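You operate a simulated robot arm through the tools that you are given. There is no shell and no other tool.

The job below is to be done with a simulated robot arm. You get a single attempt, and the scene is never put back.

TASK
Take the wrong link off the small tray's plus post, fit the two missing links, press its trip button.
Fine: the wrong link lies on the grey mat; no new trip. Set down upright: link.
Where things are to end (x, y in the base frame): link within 60 mm of [580, 300].

The check looks at the end state, three seconds after you hand in, the way a careful person would. Anything else that was tipped, shoved, dropped, spilled or broken makes it a failure.

THE ROBOT
A 7-joint arm with a two-finger parallel gripper, fixed in place. Base frame: the origin is on the floor under the middle of its stand, x ahead of it, y to its left, z up; the work surface is at about z = 950. Units: mm, rad, N and s.
With the tool pointing down near the work surface it reaches from about 360 to 880 mm from the base axis. Its first joint turns from -2.496 to 2.496 rad. Payload 3 kg.
Tool frame: the origin (TCP) lies between the finger pads and is the grasp point; the fingertips stand 30 mm ahead of it; z points along the fingers, y is the line along which they close. The gripper opens to 94 mm. The fingers are 28 mm wide and 10 mm thick; the gripper's body (50 by 96 mm) begins 55 mm behind the TCP.
Orientation is that of the tool frame in the base frame, as [roll, pitch, yaw] about the fixed x, y, z axes, in that order (R = Rz(yaw) Ry(pitch) Rx(roll)). With the fingers straight down and closing along the base's y, the tool's x points along the base's -x, its y along +y and its z along -z.

THE INTERFACE
- The arm moves only by the tool drive_tool. Its argument "steps" is one flat list of numbers, 7 for each row, row after row: the shift along the base's x, y, z in mm, then the turn, a rotation vector about the base's x, y, z in rad, then the gripper command, from -1 (fully open) to 1 (shut), values between in proportion. In form: [dx, dy, dz, wx, wy, wz, jaw, dx, dy, dz, wx, wy, wz, jaw, ...]. A call has 1 to 20 rows; each row is the pose to reach, as a shift and turn from the pose commanded when the call began. Each row takes 0.2 s and may step no farther than 50 mm and 0.15 rad from the row before; otherwise, or with a gripper value out of range, the whole call is refused. Where a pose cannot be reached the arm comes as near as it can. A force on the tool above 70 N (or 10 N above the force at the start of the call, whichever is more), or a blocked arm, ends the call early, and 0.2 s more pass. Each finger travels about 72 mm/s and halts on what it meets, pressing with about 32 N; the grip force reading is that of the motor and also rises with nothing between the fingers. The clock runs only during rows and for 0.2 s after the last one: add rows that repeat a pose to give the fingers time. The reply holds the time, the measured pose of the TCP, the force on the tool along the base axes, the opening and the grip force, in the units named above and with some noise, with the torque about the TCP (base axes, N m) and any sound that the robot's microphone picked up.
- Cameras (640 x 400 px; columns grow to the right, rows downward): "scene" is fixed at [50.3, 646.8, 1725]; the picture's right is [-0.51, -0.86, 0.00], its down [-0.67, 0.40, -0.62] and it looks along [0.54, -0.32, -0.78] (base axes); focal length 316 px, centre (320, 200). "wrist" rides on the gripper at [76, 14, -102] in the tool frame; the picture's right is [-0.18, 0.98, 0.00], its down [-0.75, -0.14, -0.64] and it looks along [-0.63, -0.12, 0.77] (tool axes); focal length 243 px, centre (320, 200). There is no depth. A picture from a camera that has moved, and an enlarged one, comes with that camera's place and axes in the base frame and with its lens. The place of the scene camera against the robot may be out by one fixed shift of up to 25 mm in any direction.
- grab_frame(camera): a new picture of that camera. The clock stands still meanwhile.
- enlarge(camera, box): a new picture of the part [left, top, right, bottom] of that camera's present view, enlarged. The clock stands still meanwhile.
- close_job(): hands the job in; it is judged then, once.

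Nothing tells you positions but the pictures and the camera data. Unless the task says otherwise, let go and move clear before handing in.

The tools are called after "Request:" as a command line: name --argument value ..., lists and objects as JSON in quotes. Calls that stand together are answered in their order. drive_tool: Moves the arm, as the interface text tells. Its arguments: {"type":"object","properties":{"steps":{"type":"array"}},"required":["steps"]} The other tools are called the same way: grab_frame (camera) takes a picture; enlarge (camera, box) takes an enlarged picture of a part of a camera's view; close_job () hands the job in.

At the start:

```text
t: 0.0
position: [558.8, 178.6, 1243.6]
tool_rot: [-3.141, -0.001, -3.141]
ft_force: [-0.8, -0.4, -0.1]
wrist_torque: [0.02, 0.04, 0.0]
grip_width: 94.2
finger_force: 0.1
```

scene: 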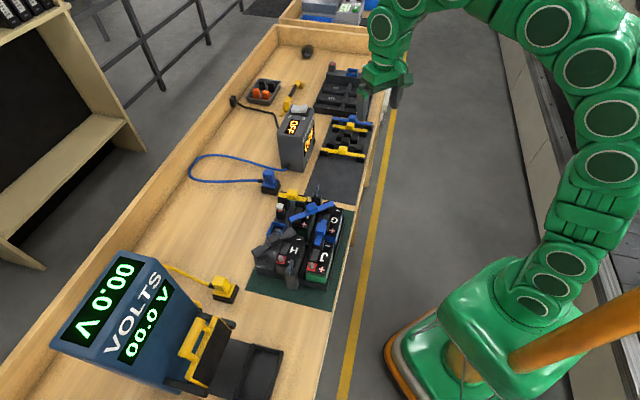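
wrist: 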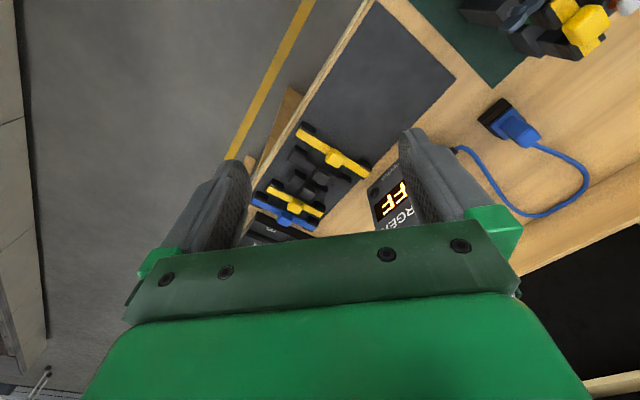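

I see a long bench with a battery tray on a green mat, a grey mat, a charger, a voltmeter and spare links. I'll take enlarged views before moving.

Request:
enlarge --camera "scene" --box '[230, 170, 370, 310]'

Request:
enlarge --camera "scene" --box '[220, 40, 420, 200]'

Request:
enlarge --camera "scene" --box '[40, 230, 300, 400]'

Request:
enlarge --camera "wrist" --box '[220, 100, 400, 260]'

```text
2.86 times, centred on (300, 240) of scene
camera zoom: at [50.3, 646.8, 1725.0], right [-0.51, -0.86, 0.0], down [-0.67, 0.4, -0.62], along [0.54, -0.32, -0.78], focal length 902 px, centre (377, 86)
```

zoom: 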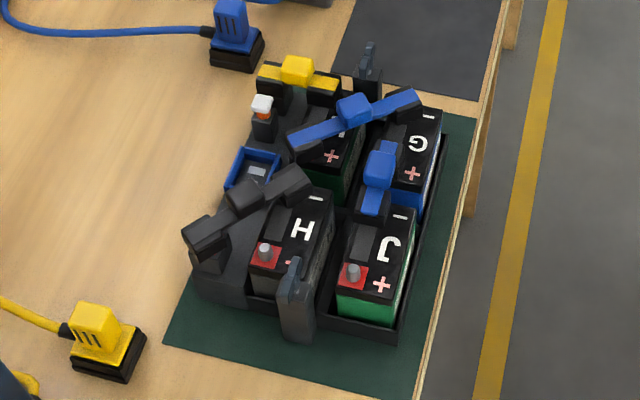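

```text
2.50 times, centred on (320, 120) of scene
camera zoom: at [50.3, 646.8, 1725.0], right [-0.51, -0.86, 0.0], down [-0.67, 0.4, -0.62], along [0.54, -0.32, -0.78], focal length 789 px, centre (320, 400)
```

zoom: 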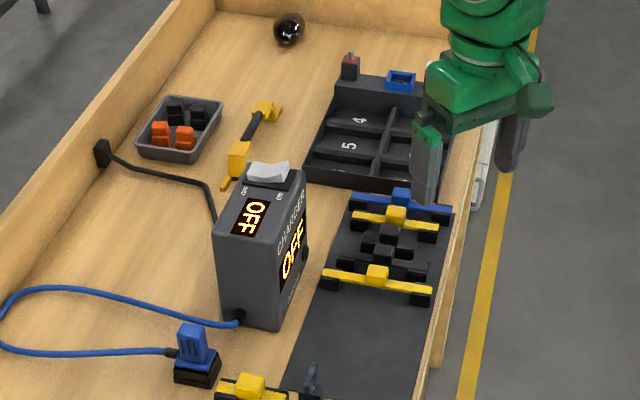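

```text
2.35 times, centred on (170, 315) of scene
camera zoom: at [50.3, 646.8, 1725.0], right [-0.51, -0.86, 0.0], down [-0.67, 0.4, -0.62], along [0.54, -0.32, -0.78], focal length 743 px, centre (673, -71)
```

zoom: 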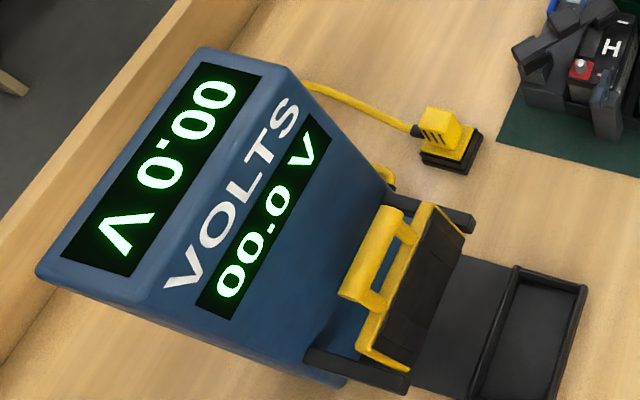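

```text
2.50 times, centred on (310, 180) of wrist
camera zoom: at [481.4, 191.7, 1345.5], right [0.18, 0.98, 0.0], down [0.75, -0.14, 0.64], along [0.63, -0.12, -0.77], focal length 606 px, centre (345, 250)
```

zoom: 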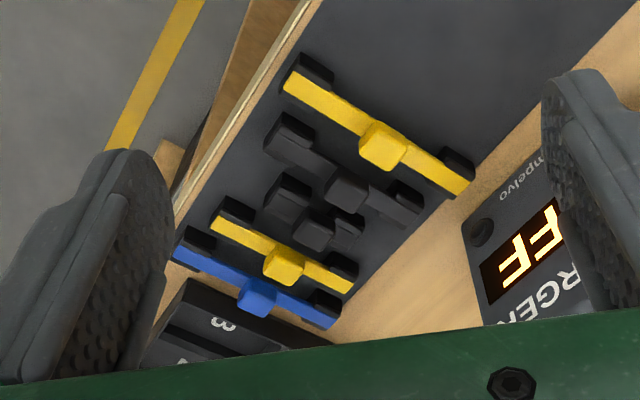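

The small tray (green mat) is around (435, 480), with batteries G, H, J and one more. Spare links are on the grey mat near (650, 220). I'll move high to view the tray with the wrist camera.

Request:
drive_tool --steps '[-26, 32, 6, 0, 0, 0, -1, -52, 64, 12, 0, 0, 0, -1, -78, 96, 18, 0, 0, 0, -1, -104, 128, 24, 0, 0, 0, -1, -130, 160, 30, 0, 0, 0, -1, -156, 192, 36, 0, 0, 0, -1, -182, 224, 42, 0, 0, 0, -1, -208, 256, 48, 0, 0, 0, -1, -234, 288, 54, 0, 0, 0, -1, -260, 320, 60, 0, 0, 0, -1]'

Request:
grab_frame --camera "wrist"

Request:
grab_frame --camera "scene"

```text
t: 2.2
position: [298.8, 500.1, 1302.5]
tool_rot: [-3.142, 0.003, 3.141]
ft_force: [-0.3, 0.0, -0.1]
wrist_torque: [0.03, 0.0, -0.02]
grip_width: 94.1
finger_force: 0.0
```

```text
taken
camera wrist: at [219.7, 513.5, 1405.0], right [0.18, 0.98, 0.0], down [0.75, -0.14, 0.64], along [0.63, -0.12, -0.77], focal length 243 px, centre (320, 200)
```

wrist: 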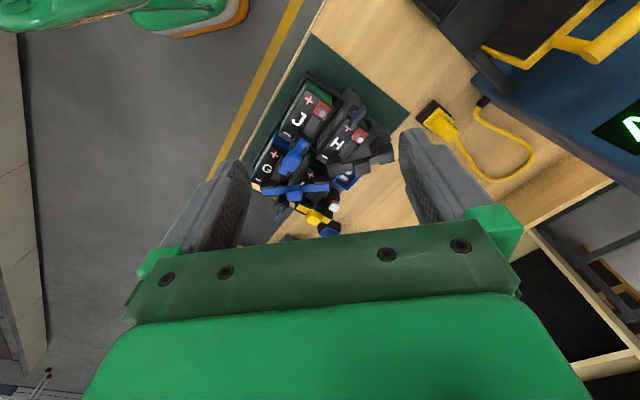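

```text
taken
```

scene: 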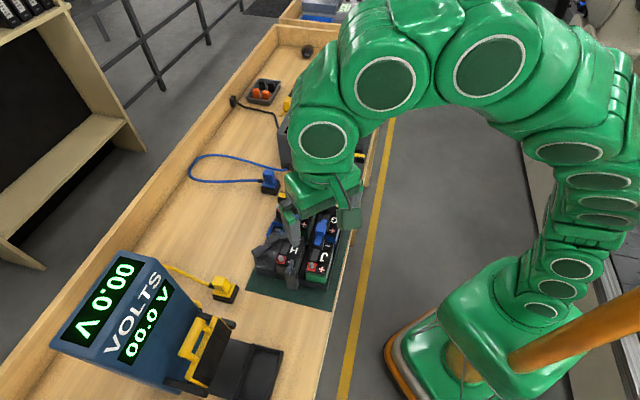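

Request:
enlarge --camera "wrist" --box '[230, 70, 400, 240]'

```text
2.35 times, centred on (315, 155) of wrist
camera zoom: at [219.7, 513.5, 1405.0], right [0.18, 0.98, 0.0], down [0.75, -0.14, 0.64], along [0.63, -0.12, -0.77], focal length 571 px, centre (332, 306)
```

zoom: 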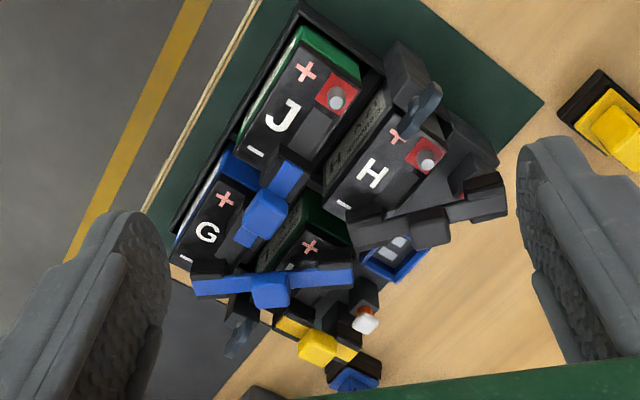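

Request:
drive_tool --steps '[-10, 0, -30, 0, 0, 0, -1, -20, 0, -60, 0, 0, 0, -1, -35, 0, -90, 0, 0, 0, -1]'

Request:
grab_frame --camera "wrist"

Request:
enlarge --camera "wrist" --box '[220, 50, 420, 210]'

```text
t: 3.0
position: [263.4, 498.4, 1213.3]
tool_rot: [3.14, 0.001, 3.142]
ft_force: [0.2, 0.2, -0.2]
wrist_torque: [0.02, 0.0, -0.03]
grip_width: 94.0
finger_force: 0.1
```

```text
taken
camera wrist: at [187.0, 510.9, 1314.7], right [0.18, 0.98, 0.0], down [0.75, -0.14, 0.64], along [0.63, -0.12, -0.77], focal length 243 px, centre (320, 200)
```

wrist: 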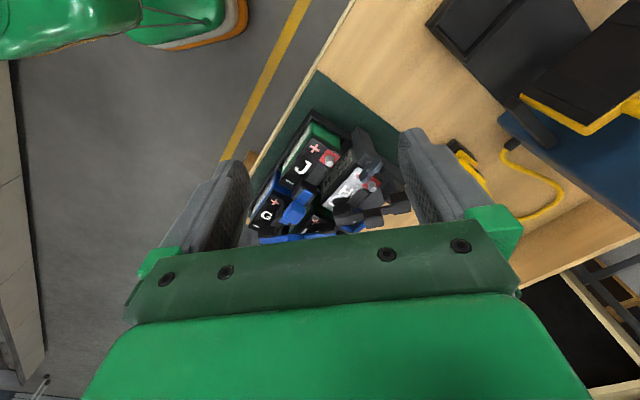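

```text
2.50 times, centred on (320, 130) of wrist
camera zoom: at [187.0, 510.9, 1314.7], right [0.18, 0.98, 0.0], down [0.75, -0.14, 0.64], along [0.63, -0.12, -0.77], focal length 606 px, centre (320, 375)
```

zoom: 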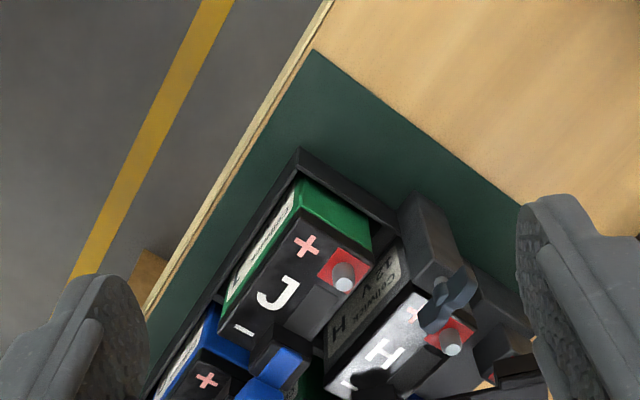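

The wrist camera shows the tray best when it is in the upper half of the image, so I'll shift the tool over the tray, keeping it high. Terminals sit around z ≈ 1038, so 1230 is well clear.

Request:
drive_tool --steps '[40, -7, 20, 0, 0, 0, -1, 75, -14, 20, 0, 0, 0, -1, 110, -20, 20, 0, 0, 0, -1]'

Request:
enlarge --camera "wrist" --box '[220, 30, 420, 230]'

```text
t: 3.8
position: [376.3, 477.9, 1233.9]
tool_rot: [3.141, 0.001, -3.14]
ft_force: [0.5, 0.4, 0.6]
wrist_torque: [0.02, -0.04, 0.03]
grip_width: 93.9
finger_force: 0.0
```

```text
2.00 times, centred on (320, 130) of wrist
camera zoom: at [299.3, 491.5, 1335.7], right [0.18, 0.98, 0.0], down [0.75, -0.14, 0.64], along [0.63, -0.12, -0.77], focal length 485 px, centre (320, 340)
```

zoom: 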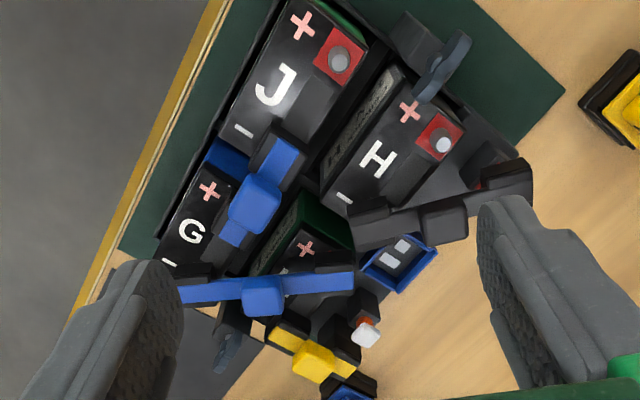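

Request:
drive_tool --steps '[30, 5, 10, 0, 0, 0, -1, 70, 10, 20, 0, 0, 0, -1]'

Request:
enlarge --camera "wrist" --box '[220, 0, 420, 200]'

```text
t: 4.4
position: [445.5, 485.8, 1252.5]
tool_rot: [-3.141, 0.0, 3.142]
ft_force: [0.0, -0.7, 0.4]
wrist_torque: [0.02, 0.01, 0.01]
grip_width: 93.9
finger_force: 0.1
```

```text
2.00 times, centred on (320, 100) of wrist
camera zoom: at [369.3, 500.3, 1355.1], right [0.18, 0.98, 0.0], down [0.75, -0.14, 0.64], along [0.63, -0.12, -0.77], focal length 485 px, centre (320, 400)
```

zoom: 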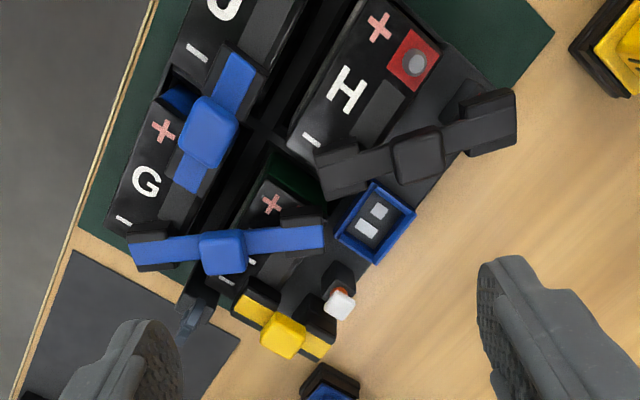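

Request:
enlarge --camera "wrist" --box '[300, 0, 400, 100]'

Request:
enlarge --camera "wrist" --box '[250, 80, 350, 180]'

Request:
enlarge --camera "wrist" --box '[240, 0, 340, 100]'

```text
4.00 times, centred on (350, 50) of wrist
camera zoom: at [369.3, 500.3, 1355.1], right [0.18, 0.98, 0.0], down [0.75, -0.14, 0.64], along [0.63, -0.12, -0.77], focal length 970 px, centre (200, 800)
```

zoom: 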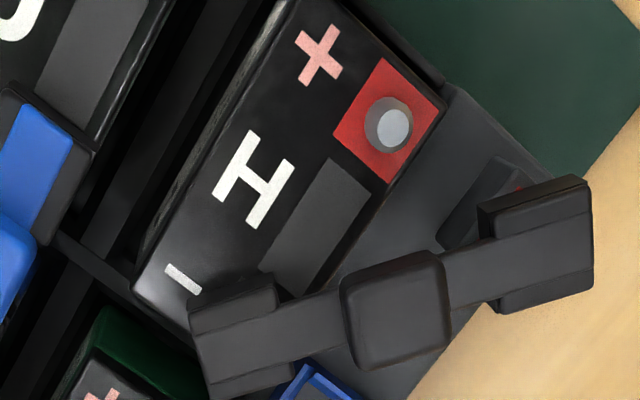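

```text
4.00 times, centred on (300, 130) of wrist
camera zoom: at [369.3, 500.3, 1355.1], right [0.18, 0.98, 0.0], down [0.75, -0.14, 0.64], along [0.63, -0.12, -0.77], focal length 970 px, centre (400, 480)
```

zoom: 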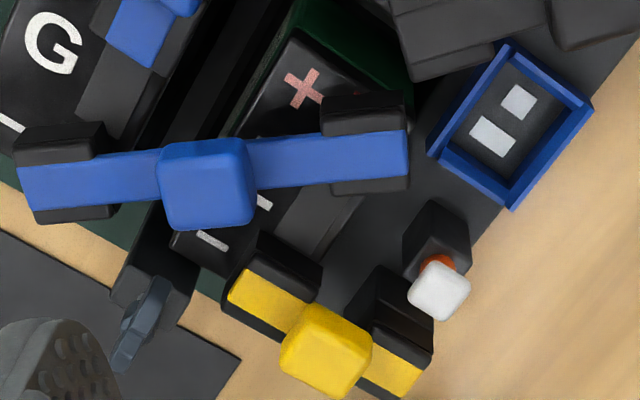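

```text
4.00 times, centred on (290, 50) of wrist
camera zoom: at [369.3, 500.3, 1355.1], right [0.18, 0.98, 0.0], down [0.75, -0.14, 0.64], along [0.63, -0.12, -0.77], focal length 970 px, centre (440, 800)
```

zoom: 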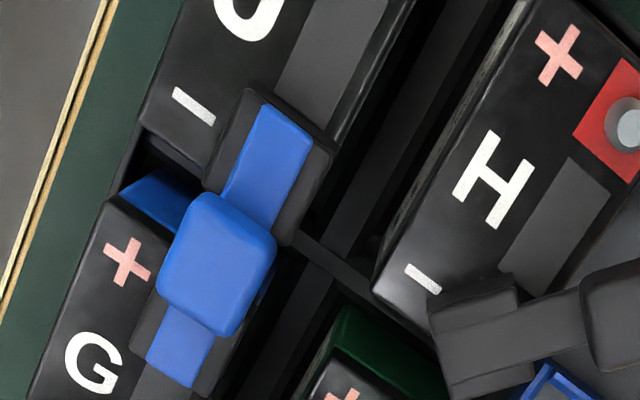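

The chain looks like: plus post – H+, H− – J+, J− – G+ (fitted), G− – 4th+ (fitted), 4th− – minus post (fitted yellow). The black link wrongly joins H− to the plus post. Now I'll look at the spare links on the grey mat to measure their spans.

Request:
drive_tool --steps '[22, -42, 0, 0, 0, 0, -1, 44, -84, 0, 0, 0, 0, -1, 66, -126, 0, 0, 0, 0, -1, 88, -168, 0, 0, 0, 0, -1, 110, -210, 0, 0, 0, 0, -1, 132, -252, 0, 0, 0, 0, -1, 154, -294, 0, 0, 0, 0, -1, 176, -310, -20, 0, 0, 0, -1, 200, -310, -40, 0, 0, 0, -1]'

Request:
grab_frame --camera "wrist"

Request:
enlarge --camera "wrist" --box '[240, 40, 400, 200]'

Request:
grab_frame --camera "scene"

```text
t: 6.4
position: [644.1, 180.0, 1214.5]
tool_rot: [-3.141, -0.001, 3.141]
ft_force: [0.7, 0.4, -0.2]
wrist_torque: [-0.01, -0.04, -0.01]
grip_width: 94.0
finger_force: 0.1
```

```text
taken
camera wrist: at [566.7, 193.4, 1316.6], right [0.18, 0.98, 0.0], down [0.75, -0.14, 0.64], along [0.63, -0.12, -0.77], focal length 243 px, centre (320, 200)
```

wrist: 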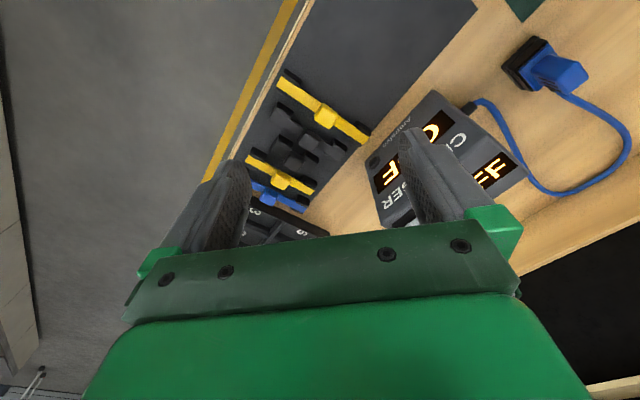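

```text
2.50 times, centred on (320, 120) of wrist
camera zoom: at [566.7, 193.4, 1316.6], right [0.18, 0.98, 0.0], down [0.75, -0.14, 0.64], along [0.63, -0.12, -0.77], focal length 606 px, centre (320, 400)
```

zoom: 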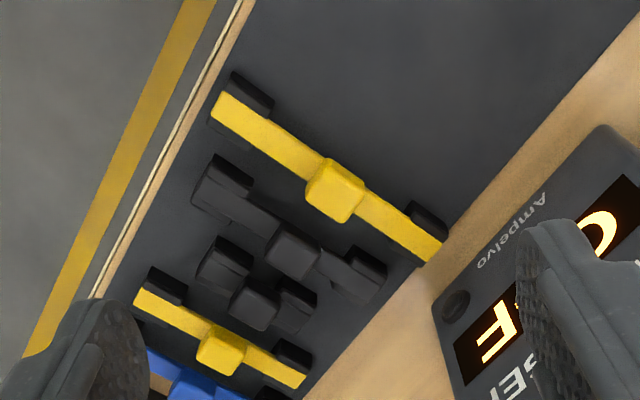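

```text
taken
```

scene: 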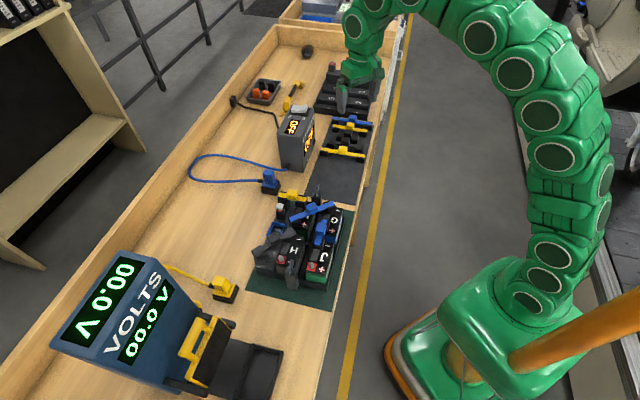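

Spare links on the mat run from yellow (long), black, short black, yellow, to blue. I need accurate spans, so I'll move to a view that covers them all.

Request:
drive_tool --steps '[30, -17, 0, 0, 0, 0, -1, 60, -34, 0, 0, 0, 0, -1, 90, -50, 0, 0, 0, 0, -1]'

Request:
enlarge --camera "wrist" --box '[230, 20, 390, 180]'

Request:
enlarge --camera "wrist" --box '[240, 80, 360, 200]'

```text
t: 7.2
position: [732.8, 126.9, 1211.4]
tool_rot: [3.141, 0.0, 3.141]
ft_force: [-0.2, -0.4, -0.4]
wrist_torque: [-0.02, -0.04, 0.02]
grip_width: 94.0
finger_force: 0.0
```

```text
2.50 times, centred on (310, 100) of wrist
camera zoom: at [655.2, 140.6, 1313.3], right [0.18, 0.98, 0.0], down [0.75, -0.14, 0.64], along [0.63, -0.12, -0.77], focal length 606 px, centre (345, 450)
```

zoom: 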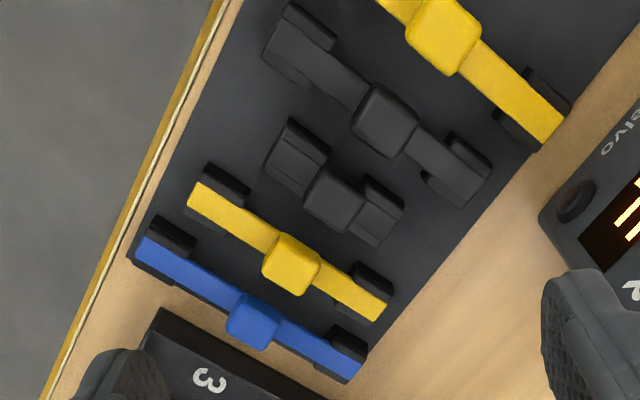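

```text
3.33 times, centred on (300, 140) of wrist
camera zoom: at [655.2, 140.6, 1313.3], right [0.18, 0.98, 0.0], down [0.75, -0.14, 0.64], along [0.63, -0.12, -0.77], focal length 809 px, centre (387, 400)
```

zoom: 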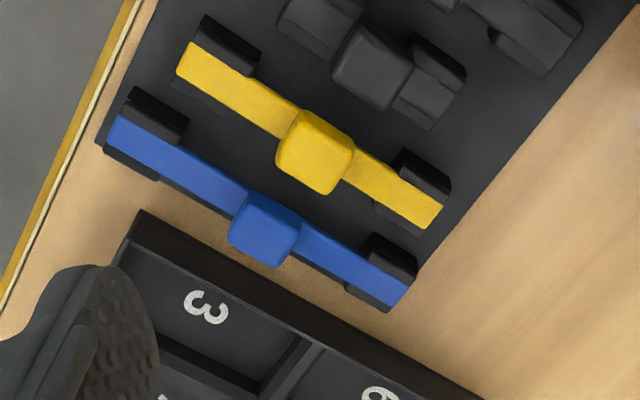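

Request:
enlarge --camera "wrist" --box '[288, 15, 358, 75]'

Request:
enlarge --camera "wrist" --box '[288, 60, 338, 100]'

Request:
enlarge --camera "wrist" --box '[255, 80, 335, 140]'

Request:
enlarge --camera "wrist" --box '[250, 100, 330, 180]'

```text
6.67 times, centred on (323, 45) of wrist
camera zoom: at [655.2, 140.6, 1313.3], right [0.18, 0.98, 0.0], down [0.75, -0.14, 0.64], along [0.63, -0.12, -0.77], focal length 1618 px, centre (300, 1233)
```

zoom: 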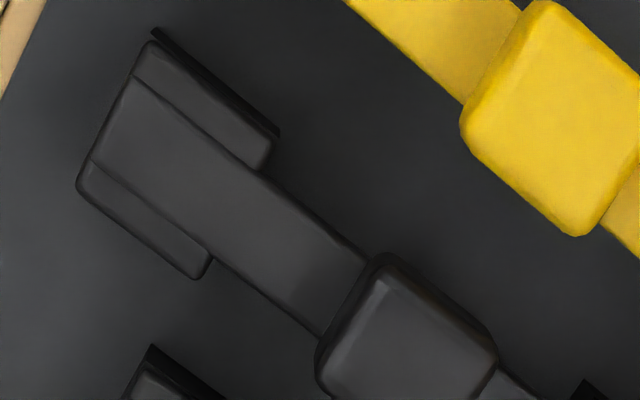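

```text
10.00 times, centred on (313, 80) of wrist
camera zoom: at [655.2, 140.6, 1313.3], right [0.18, 0.98, 0.0], down [0.75, -0.14, 0.64], along [0.63, -0.12, -0.77], focal length 2426 px, centre (390, 1400)
```

zoom: 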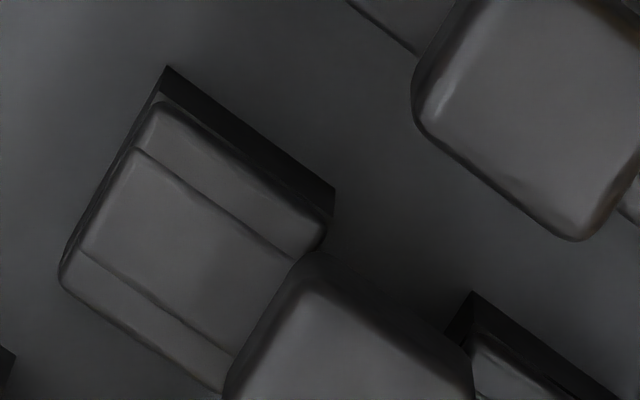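

```text
6.67 times, centred on (295, 110) of wrist
camera zoom: at [655.2, 140.6, 1313.3], right [0.18, 0.98, 0.0], down [0.75, -0.14, 0.64], along [0.63, -0.12, -0.77], focal length 1618 px, centre (487, 800)
```

zoom: 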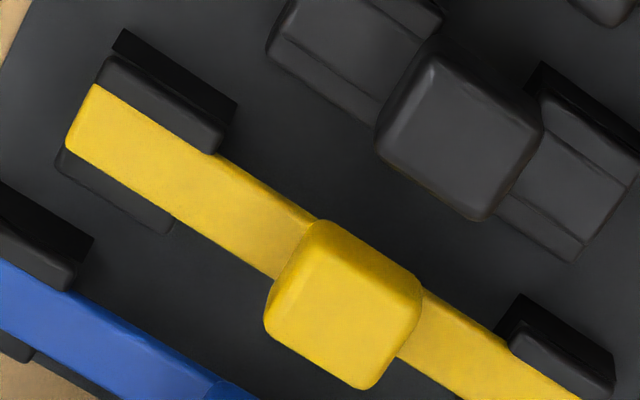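

```text
5.00 times, centred on (290, 140) of wrist
camera zoom: at [655.2, 140.6, 1313.3], right [0.18, 0.98, 0.0], down [0.75, -0.14, 0.64], along [0.63, -0.12, -0.77], focal length 1213 px, centre (470, 500)
```

zoom: 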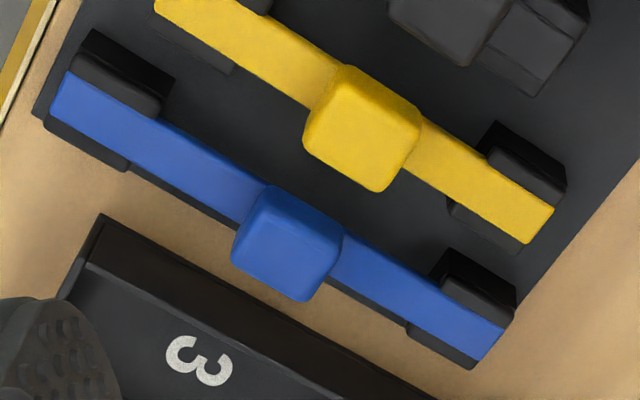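

Overall lengths: yellow (near) and blue ≈148 mm (span ~125); black and the other yellow ≈125 mm (span ~100); the short black ≈73 mm (span ~50). The tray needs H+–post (~52) and J+–H− (~98). I'll take a side view to learn the heights of handle, bar and feet.

Request:
drive_tool --steps '[-45, 0, 0, 0, 0, 0, -1, -90, 0, -10, 0, 0, 0, -1, -130, -5, -30, 0, -0.12, 0, -1, -160, -5, -60, 0, -0.26, 0, -1, -165, -5, -90, 0, -0.4, 0, -1, -165, -5, -105, 0, -0.54, 0, -1, -165, -5, -105, 0, -0.6, 0, -1]'

Request:
grab_frame --camera "wrist"

```text
t: 8.8
position: [568.0, 122.0, 1107.9]
tool_rot: [3.141, 0.599, -3.141]
ft_force: [0.7, 0.2, 0.3]
wrist_torque: [0.0, 0.03, 0.0]
grip_width: 94.3
finger_force: 0.1
```

```text
taken
camera wrist: at [446.1, 135.9, 1149.0], right [0.15, 0.98, 0.1], down [0.26, -0.14, 0.96], along [0.95, -0.12, -0.28], focal length 243 px, centre (320, 200)
```

wrist: 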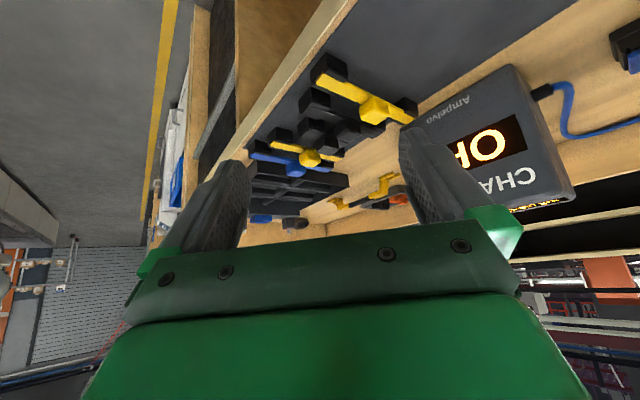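

Request:
enlarge --camera "wrist" --box '[240, 40, 430, 190]'

Request:
enlarge --camera "wrist" --box '[280, 90, 360, 170]'

Request:
enlarge --camera "wrist" --box '[300, 50, 420, 140]'

```text
2.67 times, centred on (335, 115) of wrist
camera zoom: at [446.1, 135.9, 1149.0], right [0.15, 0.98, 0.1], down [0.26, -0.14, 0.96], along [0.95, -0.12, -0.28], focal length 647 px, centre (280, 427)
```

zoom: 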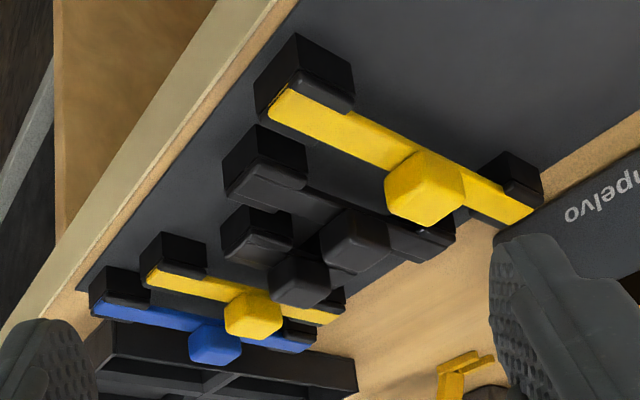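

```text
5.00 times, centred on (320, 130) of wrist
camera zoom: at [446.1, 135.9, 1149.0], right [0.15, 0.98, 0.1], down [0.26, -0.14, 0.96], along [0.95, -0.12, -0.28], focal length 1213 px, centre (320, 550)
```

zoom: 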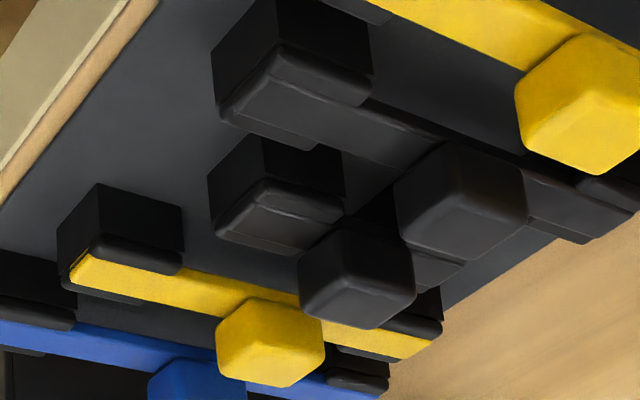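

```text
4.44 times, centred on (360, 95) of wrist
camera zoom: at [446.1, 135.9, 1149.0], right [0.15, 0.98, 0.1], down [0.26, -0.14, 0.96], along [0.95, -0.12, -0.28], focal length 1078 px, centre (142, 667)
```

zoom: 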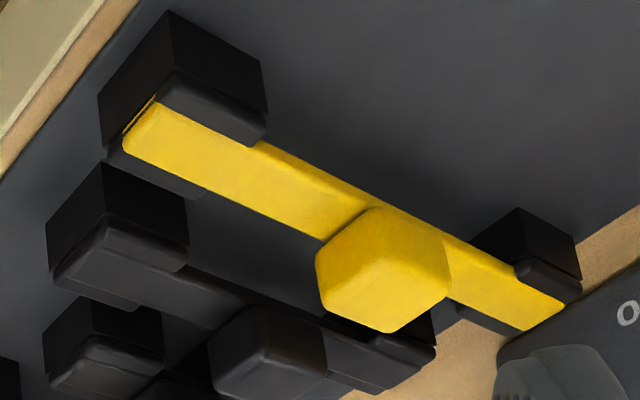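

Each link has square feet on sleeves about 20 mm tall and a square handle (~24 mm) with its top about 37 mm above the mat. The plan is to grip each handle along the bar, with fingertips over the bar top. I'll return upright and go above the wrong black link near (445, 541).

Request:
drive_tool --steps '[0, 0, 45, 0, 0.14, 0, -1, -5, 15, 85, 0, 0.28, 0, -1, -15, 45, 120, 0, 0.42, 0, -1, -27, 90, 122, 0, 0.55, 0, -1, -39, 137, 122, 0, 0.6, 0, -1, -51, 184, 122, 0, 0.6, 0, -1, -63, 231, 122, 0, 0.6, 0, -1, -75, 278, 122, 0, 0.6, 0, -1, -87, 325, 122, 0, 0.6, 0, -1, -103, 370, 122, 0, 0.6, 0, -1, -123.8, 412, 112, 0, 0.6, 0, -1, -123.8, 417.4, 102, 0, 0.6, 0, -1, -123.8, 417.4, 91.4, 0, 0.6, 0, -1, -123.8, 417.4, 91.4, 0, 0.6, 0, -1]'

Request:
grab_frame --camera "wrist"

Request:
enlarge --camera "wrist" --box '[240, 80, 400, 240]'

```text
t: 11.8
position: [442.7, 542.3, 1200.9]
tool_rot: [-3.139, 0.001, -3.141]
ft_force: [0.1, 0.3, 0.2]
wrist_torque: [-0.02, -0.02, -0.02]
grip_width: 93.6
finger_force: 0.1
```

```text
taken
camera wrist: at [364.5, 556.2, 1302.5], right [0.18, 0.98, 0.0], down [0.75, -0.14, 0.64], along [0.63, -0.12, -0.77], focal length 243 px, centre (320, 200)
```

wrist: 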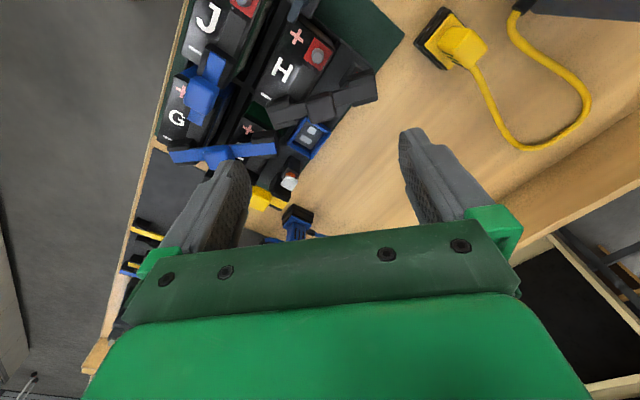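

```text
2.50 times, centred on (320, 160) of wrist
camera zoom: at [364.5, 556.2, 1302.5], right [0.18, 0.98, 0.0], down [0.75, -0.14, 0.64], along [0.63, -0.12, -0.77], focal length 606 px, centre (320, 300)
```

zoom: 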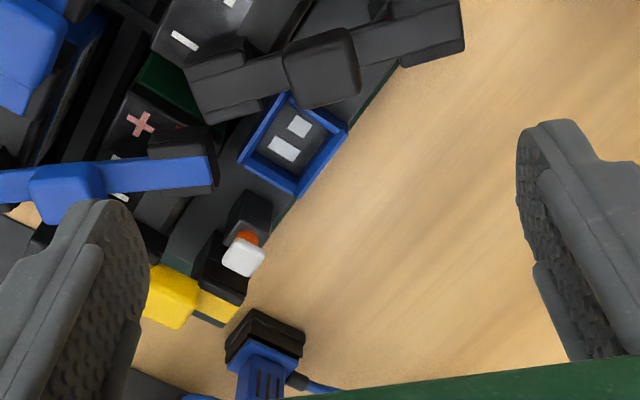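

Request:
drive_tool --steps '[2, 0, -30, 0, 0, 0.05, 0.0, 4, 0, -60, 0, 0, 0.093, 0.0, 4, 0, -60, 0, 0, 0.093, 0.0, 4, 0, -60, 0, 0, 0.093, 0.0, 4, 0, -60, 0, 0, 0.093, 0.0]'

Request:
grab_frame --camera "wrist"

Request:
enlarge --camera "wrist" --box '[240, 60, 400, 220]'

Request:
grab_frame --camera "scene"

```text
t: 13.0
position: [447.7, 541.9, 1139.9]
tool_rot: [-3.141, 0.002, -3.049]
ft_force: [0.6, -0.5, -0.2]
wrist_torque: [0.01, -0.04, 0.0]
grip_width: 47.1
finger_force: 0.1
```

```text
taken
camera wrist: at [369.7, 548.5, 1242.0], right [0.09, 1.0, 0.0], down [0.76, -0.07, 0.64], along [0.64, -0.06, -0.77], focal length 243 px, centre (320, 200)
```

wrist: 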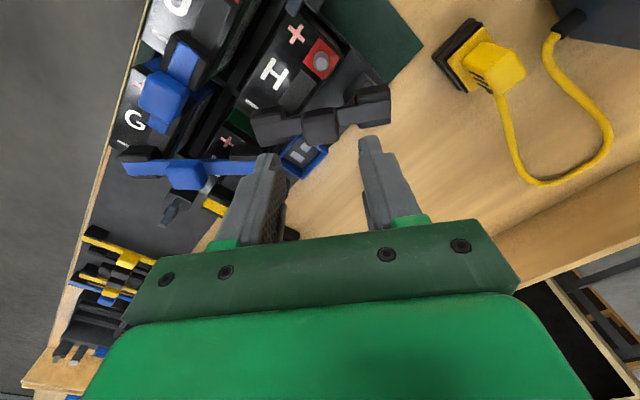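

```text
2.50 times, centred on (320, 140) of wrist
camera zoom: at [369.7, 548.5, 1242.0], right [0.09, 1.0, 0.0], down [0.76, -0.07, 0.64], along [0.64, -0.06, -0.77], focal length 606 px, centre (320, 350)
```

zoom: 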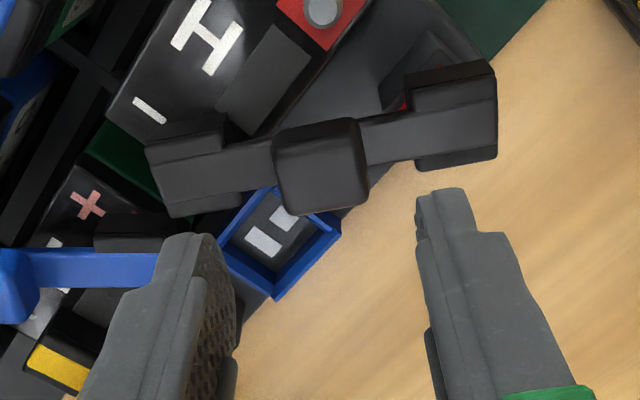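

```text
taken
```

scene: 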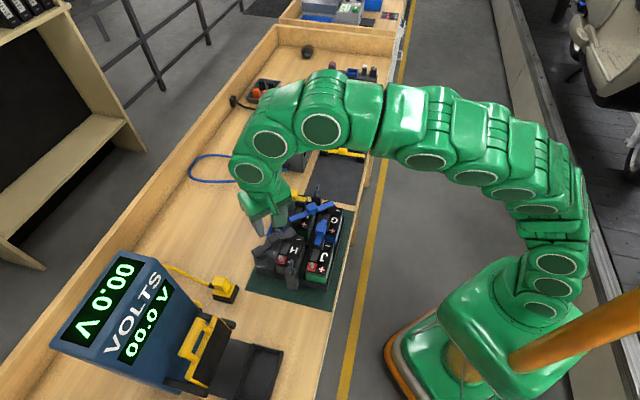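

Request:
enlarge --camera "wrist" --box '[270, 75, 370, 155]'

Request:
enlarge --camera "wrist" --box '[300, 100, 350, 150]'

```text
5.00 times, centred on (320, 115) of wrist
camera zoom: at [369.7, 548.5, 1242.0], right [0.09, 1.0, 0.0], down [0.76, -0.07, 0.64], along [0.64, -0.06, -0.77], focal length 1213 px, centre (320, 625)
```

zoom: 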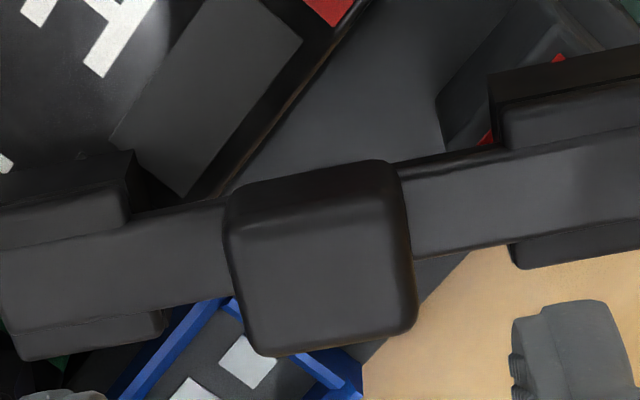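

```text
8.00 times, centred on (325, 125) of wrist
camera zoom: at [369.7, 548.5, 1242.0], right [0.09, 1.0, 0.0], down [0.76, -0.07, 0.64], along [0.64, -0.06, -0.77], focal length 1941 px, centre (280, 800)
```

zoom: 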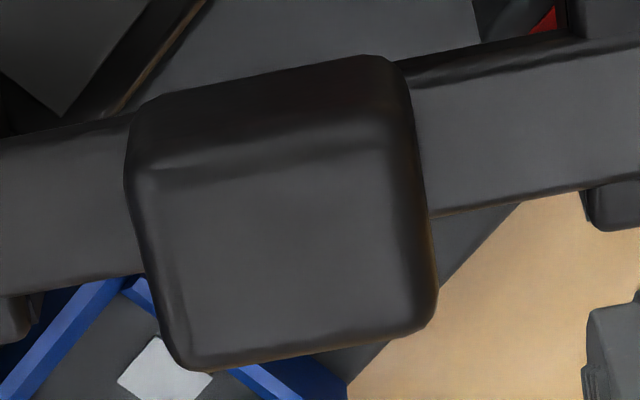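

The handle top is at about (452, 543, 1061) and the bar top about 19 mm lower. I'll align yaw and position, then come down so the tips stop just above the bar.

Request:
drive_tool --steps '[2.5, 0.5, -20, 0, 0, -0.012, 0.0, 4.6, 0.6, -40, 0, 0, -0.023, 0.0, 4.6, 0.6, -55, 0, 0, -0.023, 0.0, 4.6, 0.6, -62, 0, 0, -0.023, 0.0, 4.6, 0.6, -62, 0, 0, -0.023, 0.0]'

Request:
enlarge --camera "wrist" --box '[260, 120, 380, 240]'

Request:
enlarge --camera "scene" --box '[230, 170, 370, 290]'

```text
t: 14.2
position: [452.4, 540.0, 1077.4]
tool_rot: [3.14, 0.001, -3.07]
ft_force: [-5.4, -2.4, 38.1]
wrist_torque: [-0.22, 0.33, 0.14]
grip_width: 46.9
finger_force: 0.0
```

```text
3.33 times, centred on (320, 180) of wrist
camera zoom: at [374.8, 547.9, 1180.4], right [0.11, 0.99, 0.0], down [0.76, -0.09, 0.64], along [0.64, -0.07, -0.77], focal length 809 px, centre (320, 267)
```

zoom: 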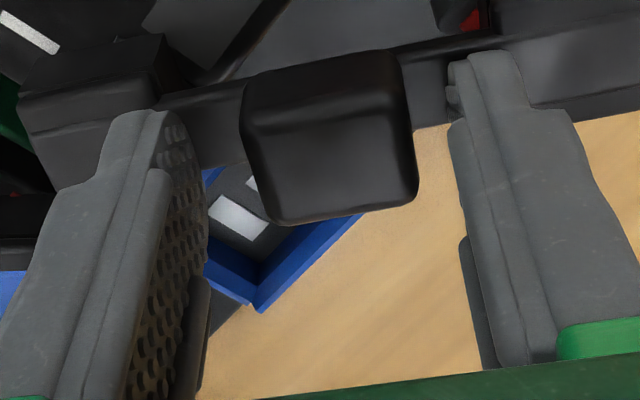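

```text
3.33 times, centred on (300, 230) of scene
camera zoom: at [50.3, 646.8, 1725.0], right [-0.51, -0.86, 0.0], down [-0.67, 0.4, -0.62], along [0.54, -0.32, -0.78], focal length 1052 px, centre (387, 100)
```

zoom: 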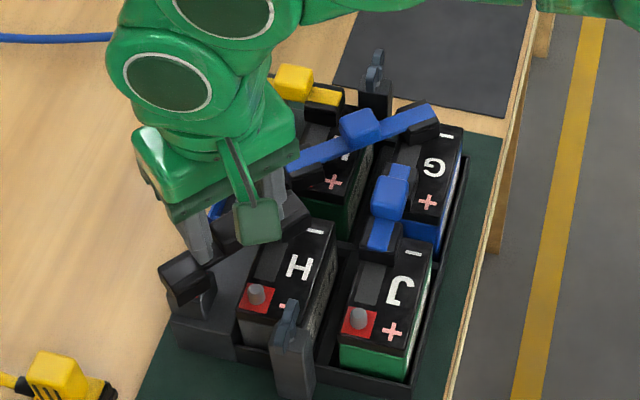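

The tips touched the bar top (38 N) at TCP z ≈ 1077. I'll back off about 2 mm, centre on the handle and close.

Request:
drive_tool --steps '[1, 1.5, 2.5, 0, 0, 0, 0.0, 1, 1.5, 2.5, 0, 0, 0, 0.3, 1, 1.5, 2.5, 0, 0, 0, 1, 1, 1.5, 2.5, 0, 0, 0, 1, 1, 1.5, 2.5, 0, 0, 0, 1]'

Request:
enlarge --camera "wrist" --box '[260, 120, 380, 240]'

```text
t: 15.4
position: [454.3, 541.9, 1079.3]
tool_rot: [-3.141, 0.0, -3.073]
ft_force: [0.5, 0.0, -0.4]
wrist_torque: [-0.01, 0.01, -0.02]
grip_width: 26.9
finger_force: 31.7
```

```text
3.33 times, centred on (320, 180) of wrist
camera zoom: at [376.4, 549.8, 1181.1], right [0.12, 0.99, 0.0], down [0.76, -0.09, 0.64], along [0.64, -0.07, -0.77], focal length 809 px, centre (320, 267)
```

zoom: 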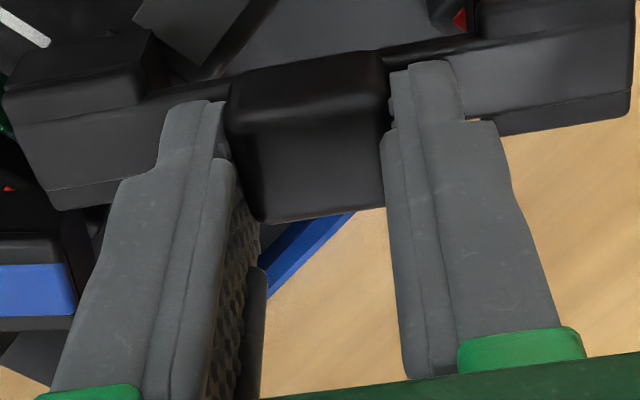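

Gripped at 26.9 mm wide with no side load. Now lift straight up.

Request:
drive_tool --steps '[0, 0, 4, 0, 0, 0, 1, 0, 0, 10, 0, 0, 0, 1, 0, 0, 18, 0, 0, 0, 1, 0, 0, 30, 0, 0, 0, 1, 0, 0, 50, 0, 0, 0, 1, 0, 0, 75, 0, 0, 0, 1, 0, 0, 100, 0, 0, 0, 1, 0, 0, 100, 0, 0, 0, 1]'

Request:
grab_frame --camera "wrist"

Request:
enlarge --camera "wrist" --box '[220, 40, 420, 240]'

Request:
enlarge --camera "scene" --box '[230, 150, 370, 290]'

```text
t: 17.2
position: [454.5, 543.3, 1180.5]
tool_rot: [-3.141, 0.001, -3.072]
ft_force: [0.3, 0.6, -0.4]
wrist_torque: [0.04, 0.0, -0.01]
grip_width: 26.7
finger_force: 32.0
```

```text
taken
camera wrist: at [376.7, 551.4, 1282.1], right [0.12, 0.99, 0.0], down [0.76, -0.09, 0.64], along [0.64, -0.07, -0.77], focal length 243 px, centre (320, 200)
```

wrist: 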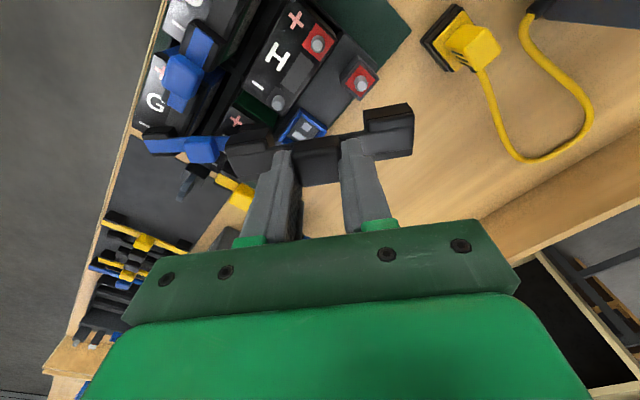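

```text
2.00 times, centred on (320, 140) of wrist
camera zoom: at [376.7, 551.4, 1282.1], right [0.12, 0.99, 0.0], down [0.76, -0.09, 0.64], along [0.64, -0.07, -0.77], focal length 485 px, centre (320, 320)
```

zoom: 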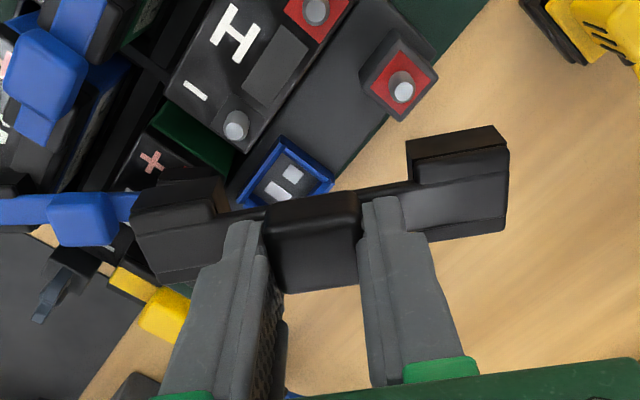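

```text
2.86 times, centred on (300, 220) of scene
camera zoom: at [50.3, 646.8, 1725.0], right [-0.51, -0.86, 0.0], down [-0.67, 0.4, -0.62], along [0.54, -0.32, -0.78], focal length 902 px, centre (377, 143)
```

zoom: 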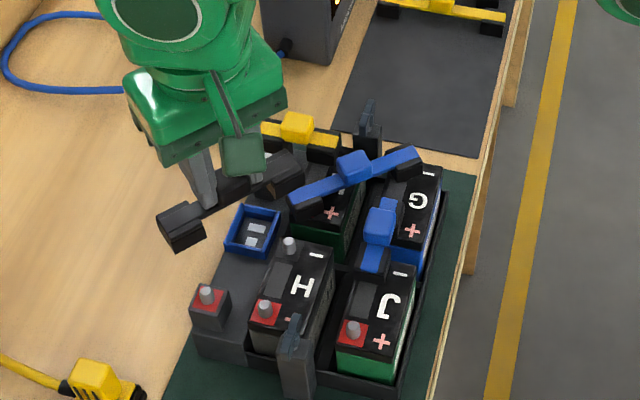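

The wrong link is off and held. Before leaving, I'll measure the exposed posts from this settled pose.

Request:
enlarge --camera "wrist" --box '[260, 20, 380, 120]'

Request:
enlarge --camera "wrist" --box '[260, 90, 340, 170]'

```text
4.00 times, centred on (320, 70) of wrist
camera zoom: at [376.7, 551.4, 1282.1], right [0.12, 0.99, 0.0], down [0.76, -0.09, 0.64], along [0.64, -0.07, -0.77], focal length 970 px, centre (320, 720)
```

zoom: 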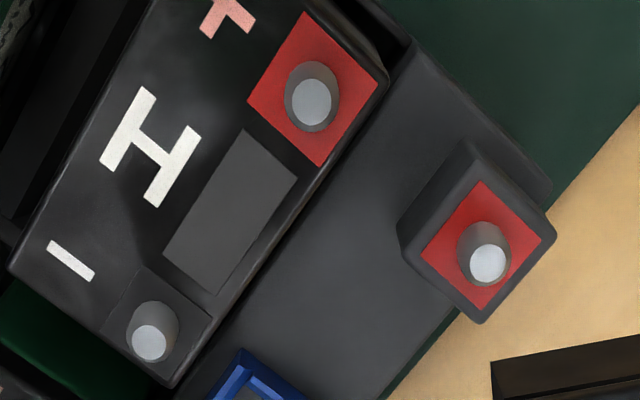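

```text
5.00 times, centred on (300, 130) of wrist
camera zoom: at [376.7, 551.4, 1282.1], right [0.12, 0.99, 0.0], down [0.76, -0.09, 0.64], along [0.64, -0.07, -0.77], focal length 1213 px, centre (420, 550)
```

zoom: 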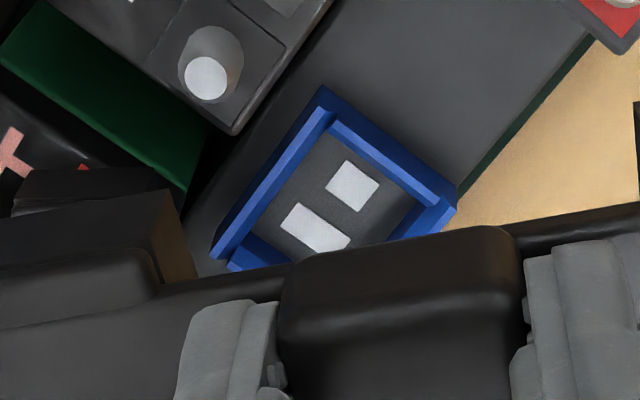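

Post tops: H+, H− and the plus post are now clear; spacing measures about 52 mm (H+–post) and 65 mm (H+–H−). Next I carry the wrong link to the grey mat near (598, 284), turning it across the mat.

Request:
drive_tool --steps '[20.5, -37, 0, 0, 0, -0.122, 1, 41, -74, 0, 0, 0, -0.244, 1, 61.5, -111, 0, 0, 0, -0.366, 1, 82, -148, 0, 0, 0, -0.488, 1, 102.5, -185, 0, 0, 0, -0.61, 1, 123, -222, 0, 0, 0, -0.732, 1, 143.5, -259, 0, 0, 0, -0.855, 1, 143.5, -259, -40, 0, 0, -0.855, 1, 143.5, -259, -80, 0, 0, -0.855, 1, 143.5, -259, -120, 0, 0, -0.855, 1, 143.5, -259, -145, 0, 0, -0.855, 1, 143.5, -259, -145, 0, 0, -0.855, 1]'

Request:
grab_frame --camera "wrist"

Request:
enlarge --camera "scene" --box '[270, 90, 410, 230]'

```text
t: 19.8
position: [597.3, 283.3, 1035.1]
tool_rot: [3.141, 0.002, 2.357]
ft_force: [-0.2, -0.6, -0.2]
wrist_torque: [0.02, 0.0, -0.02]
grip_width: 27.1
finger_force: 31.9
```

```text
taken
camera wrist: at [552.9, 346.1, 1138.6], right [0.82, 0.57, 0.0], down [0.43, -0.63, 0.64], along [0.36, -0.53, -0.77], focal length 243 px, centre (320, 200)
```

wrist: 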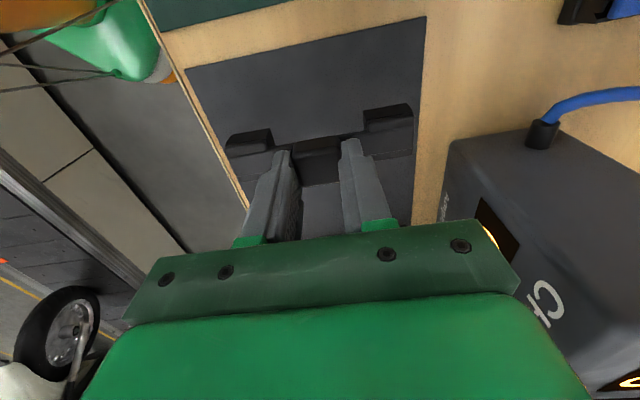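

```text
2.86 times, centred on (340, 160) of scene
camera zoom: at [50.3, 646.8, 1725.0], right [-0.51, -0.86, 0.0], down [-0.67, 0.4, -0.62], along [0.54, -0.32, -0.78], focal length 902 px, centre (263, 314)
```

zoom: 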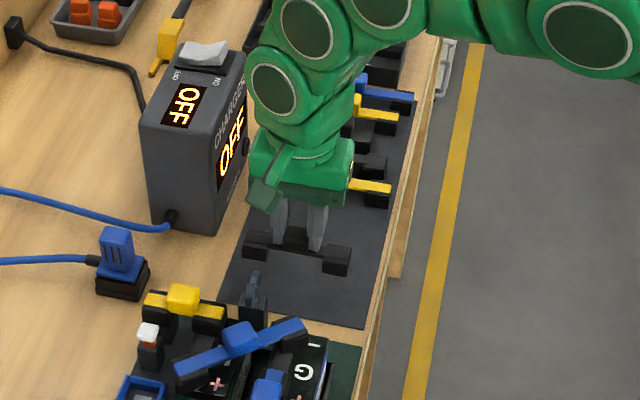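

Request:
drive_tool --steps '[0, 0, -10, 0, 0, 0, 1, 0, 0, -18, 0, 0, 0, 1, 0, 0, -18, 0, 0, 0, 1]'

Request:
enlarge --camera "scene" --box '[300, 130, 370, 180]'

Request:
enlarge --camera "wrist" --box '[210, 90, 430, 210]'

```text
t: 20.6
position: [597.6, 281.0, 1017.1]
tool_rot: [3.141, 0.001, 2.355]
ft_force: [0.4, 0.2, -0.3]
wrist_torque: [-0.01, 0.02, -0.04]
grip_width: 27.0
finger_force: 32.1
```

```text
8.00 times, centred on (335, 155) of scene
camera zoom: at [50.3, 646.8, 1725.0], right [-0.51, -0.86, 0.0], down [-0.67, 0.4, -0.62], along [0.54, -0.32, -0.78], focal length 2525 px, centre (200, 560)
```

zoom: 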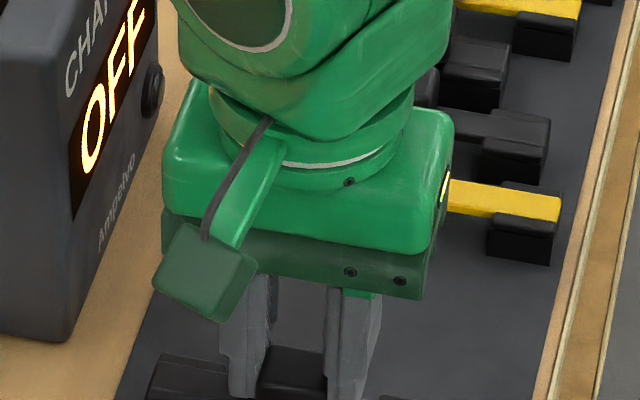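

```text
2.91 times, centred on (320, 150) of wrist
camera zoom: at [553.6, 345.0, 1118.6], right [0.82, 0.57, 0.0], down [0.43, -0.63, 0.64], along [0.36, -0.53, -0.77], focal length 706 px, centre (320, 346)
```

zoom: 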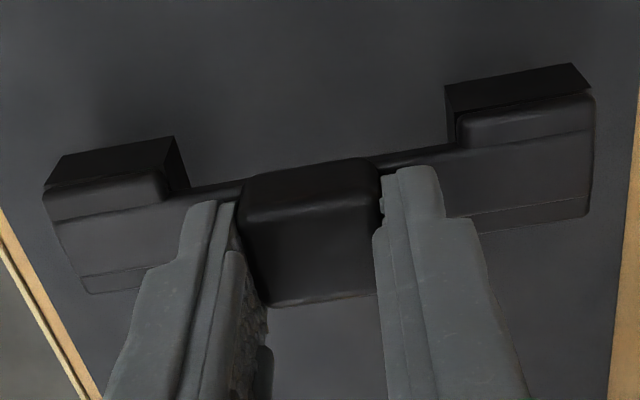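

Request:
drive_tool --steps '[0, 0, -2, 0, 0, 0, 1, 0, 0, -4, 0, 0, 0, 1, 0, 0, -4, 0, 0, 0, 1]'

```text
t: 21.4
position: [596.4, 282.7, 1011.8]
tool_rot: [-3.141, -0.001, 2.356]
ft_force: [-0.2, 0.0, -0.3]
wrist_torque: [0.04, 0.02, -0.01]
grip_width: 27.0
finger_force: 32.0
```

Request:
drive_tool --steps '[0, 0, -1.5, 0, 0, 0, 1, 0, 0, -3, 0, 0, 0, 1, 0, 0, -3, 0, 0, 0, 1]'

```text
t: 22.2
position: [596.7, 282.9, 1009.6]
tool_rot: [-3.141, 0.0, 2.357]
ft_force: [0.4, -0.3, -0.3]
wrist_torque: [0.0, -0.01, -0.01]
grip_width: 26.9
finger_force: 32.3
```

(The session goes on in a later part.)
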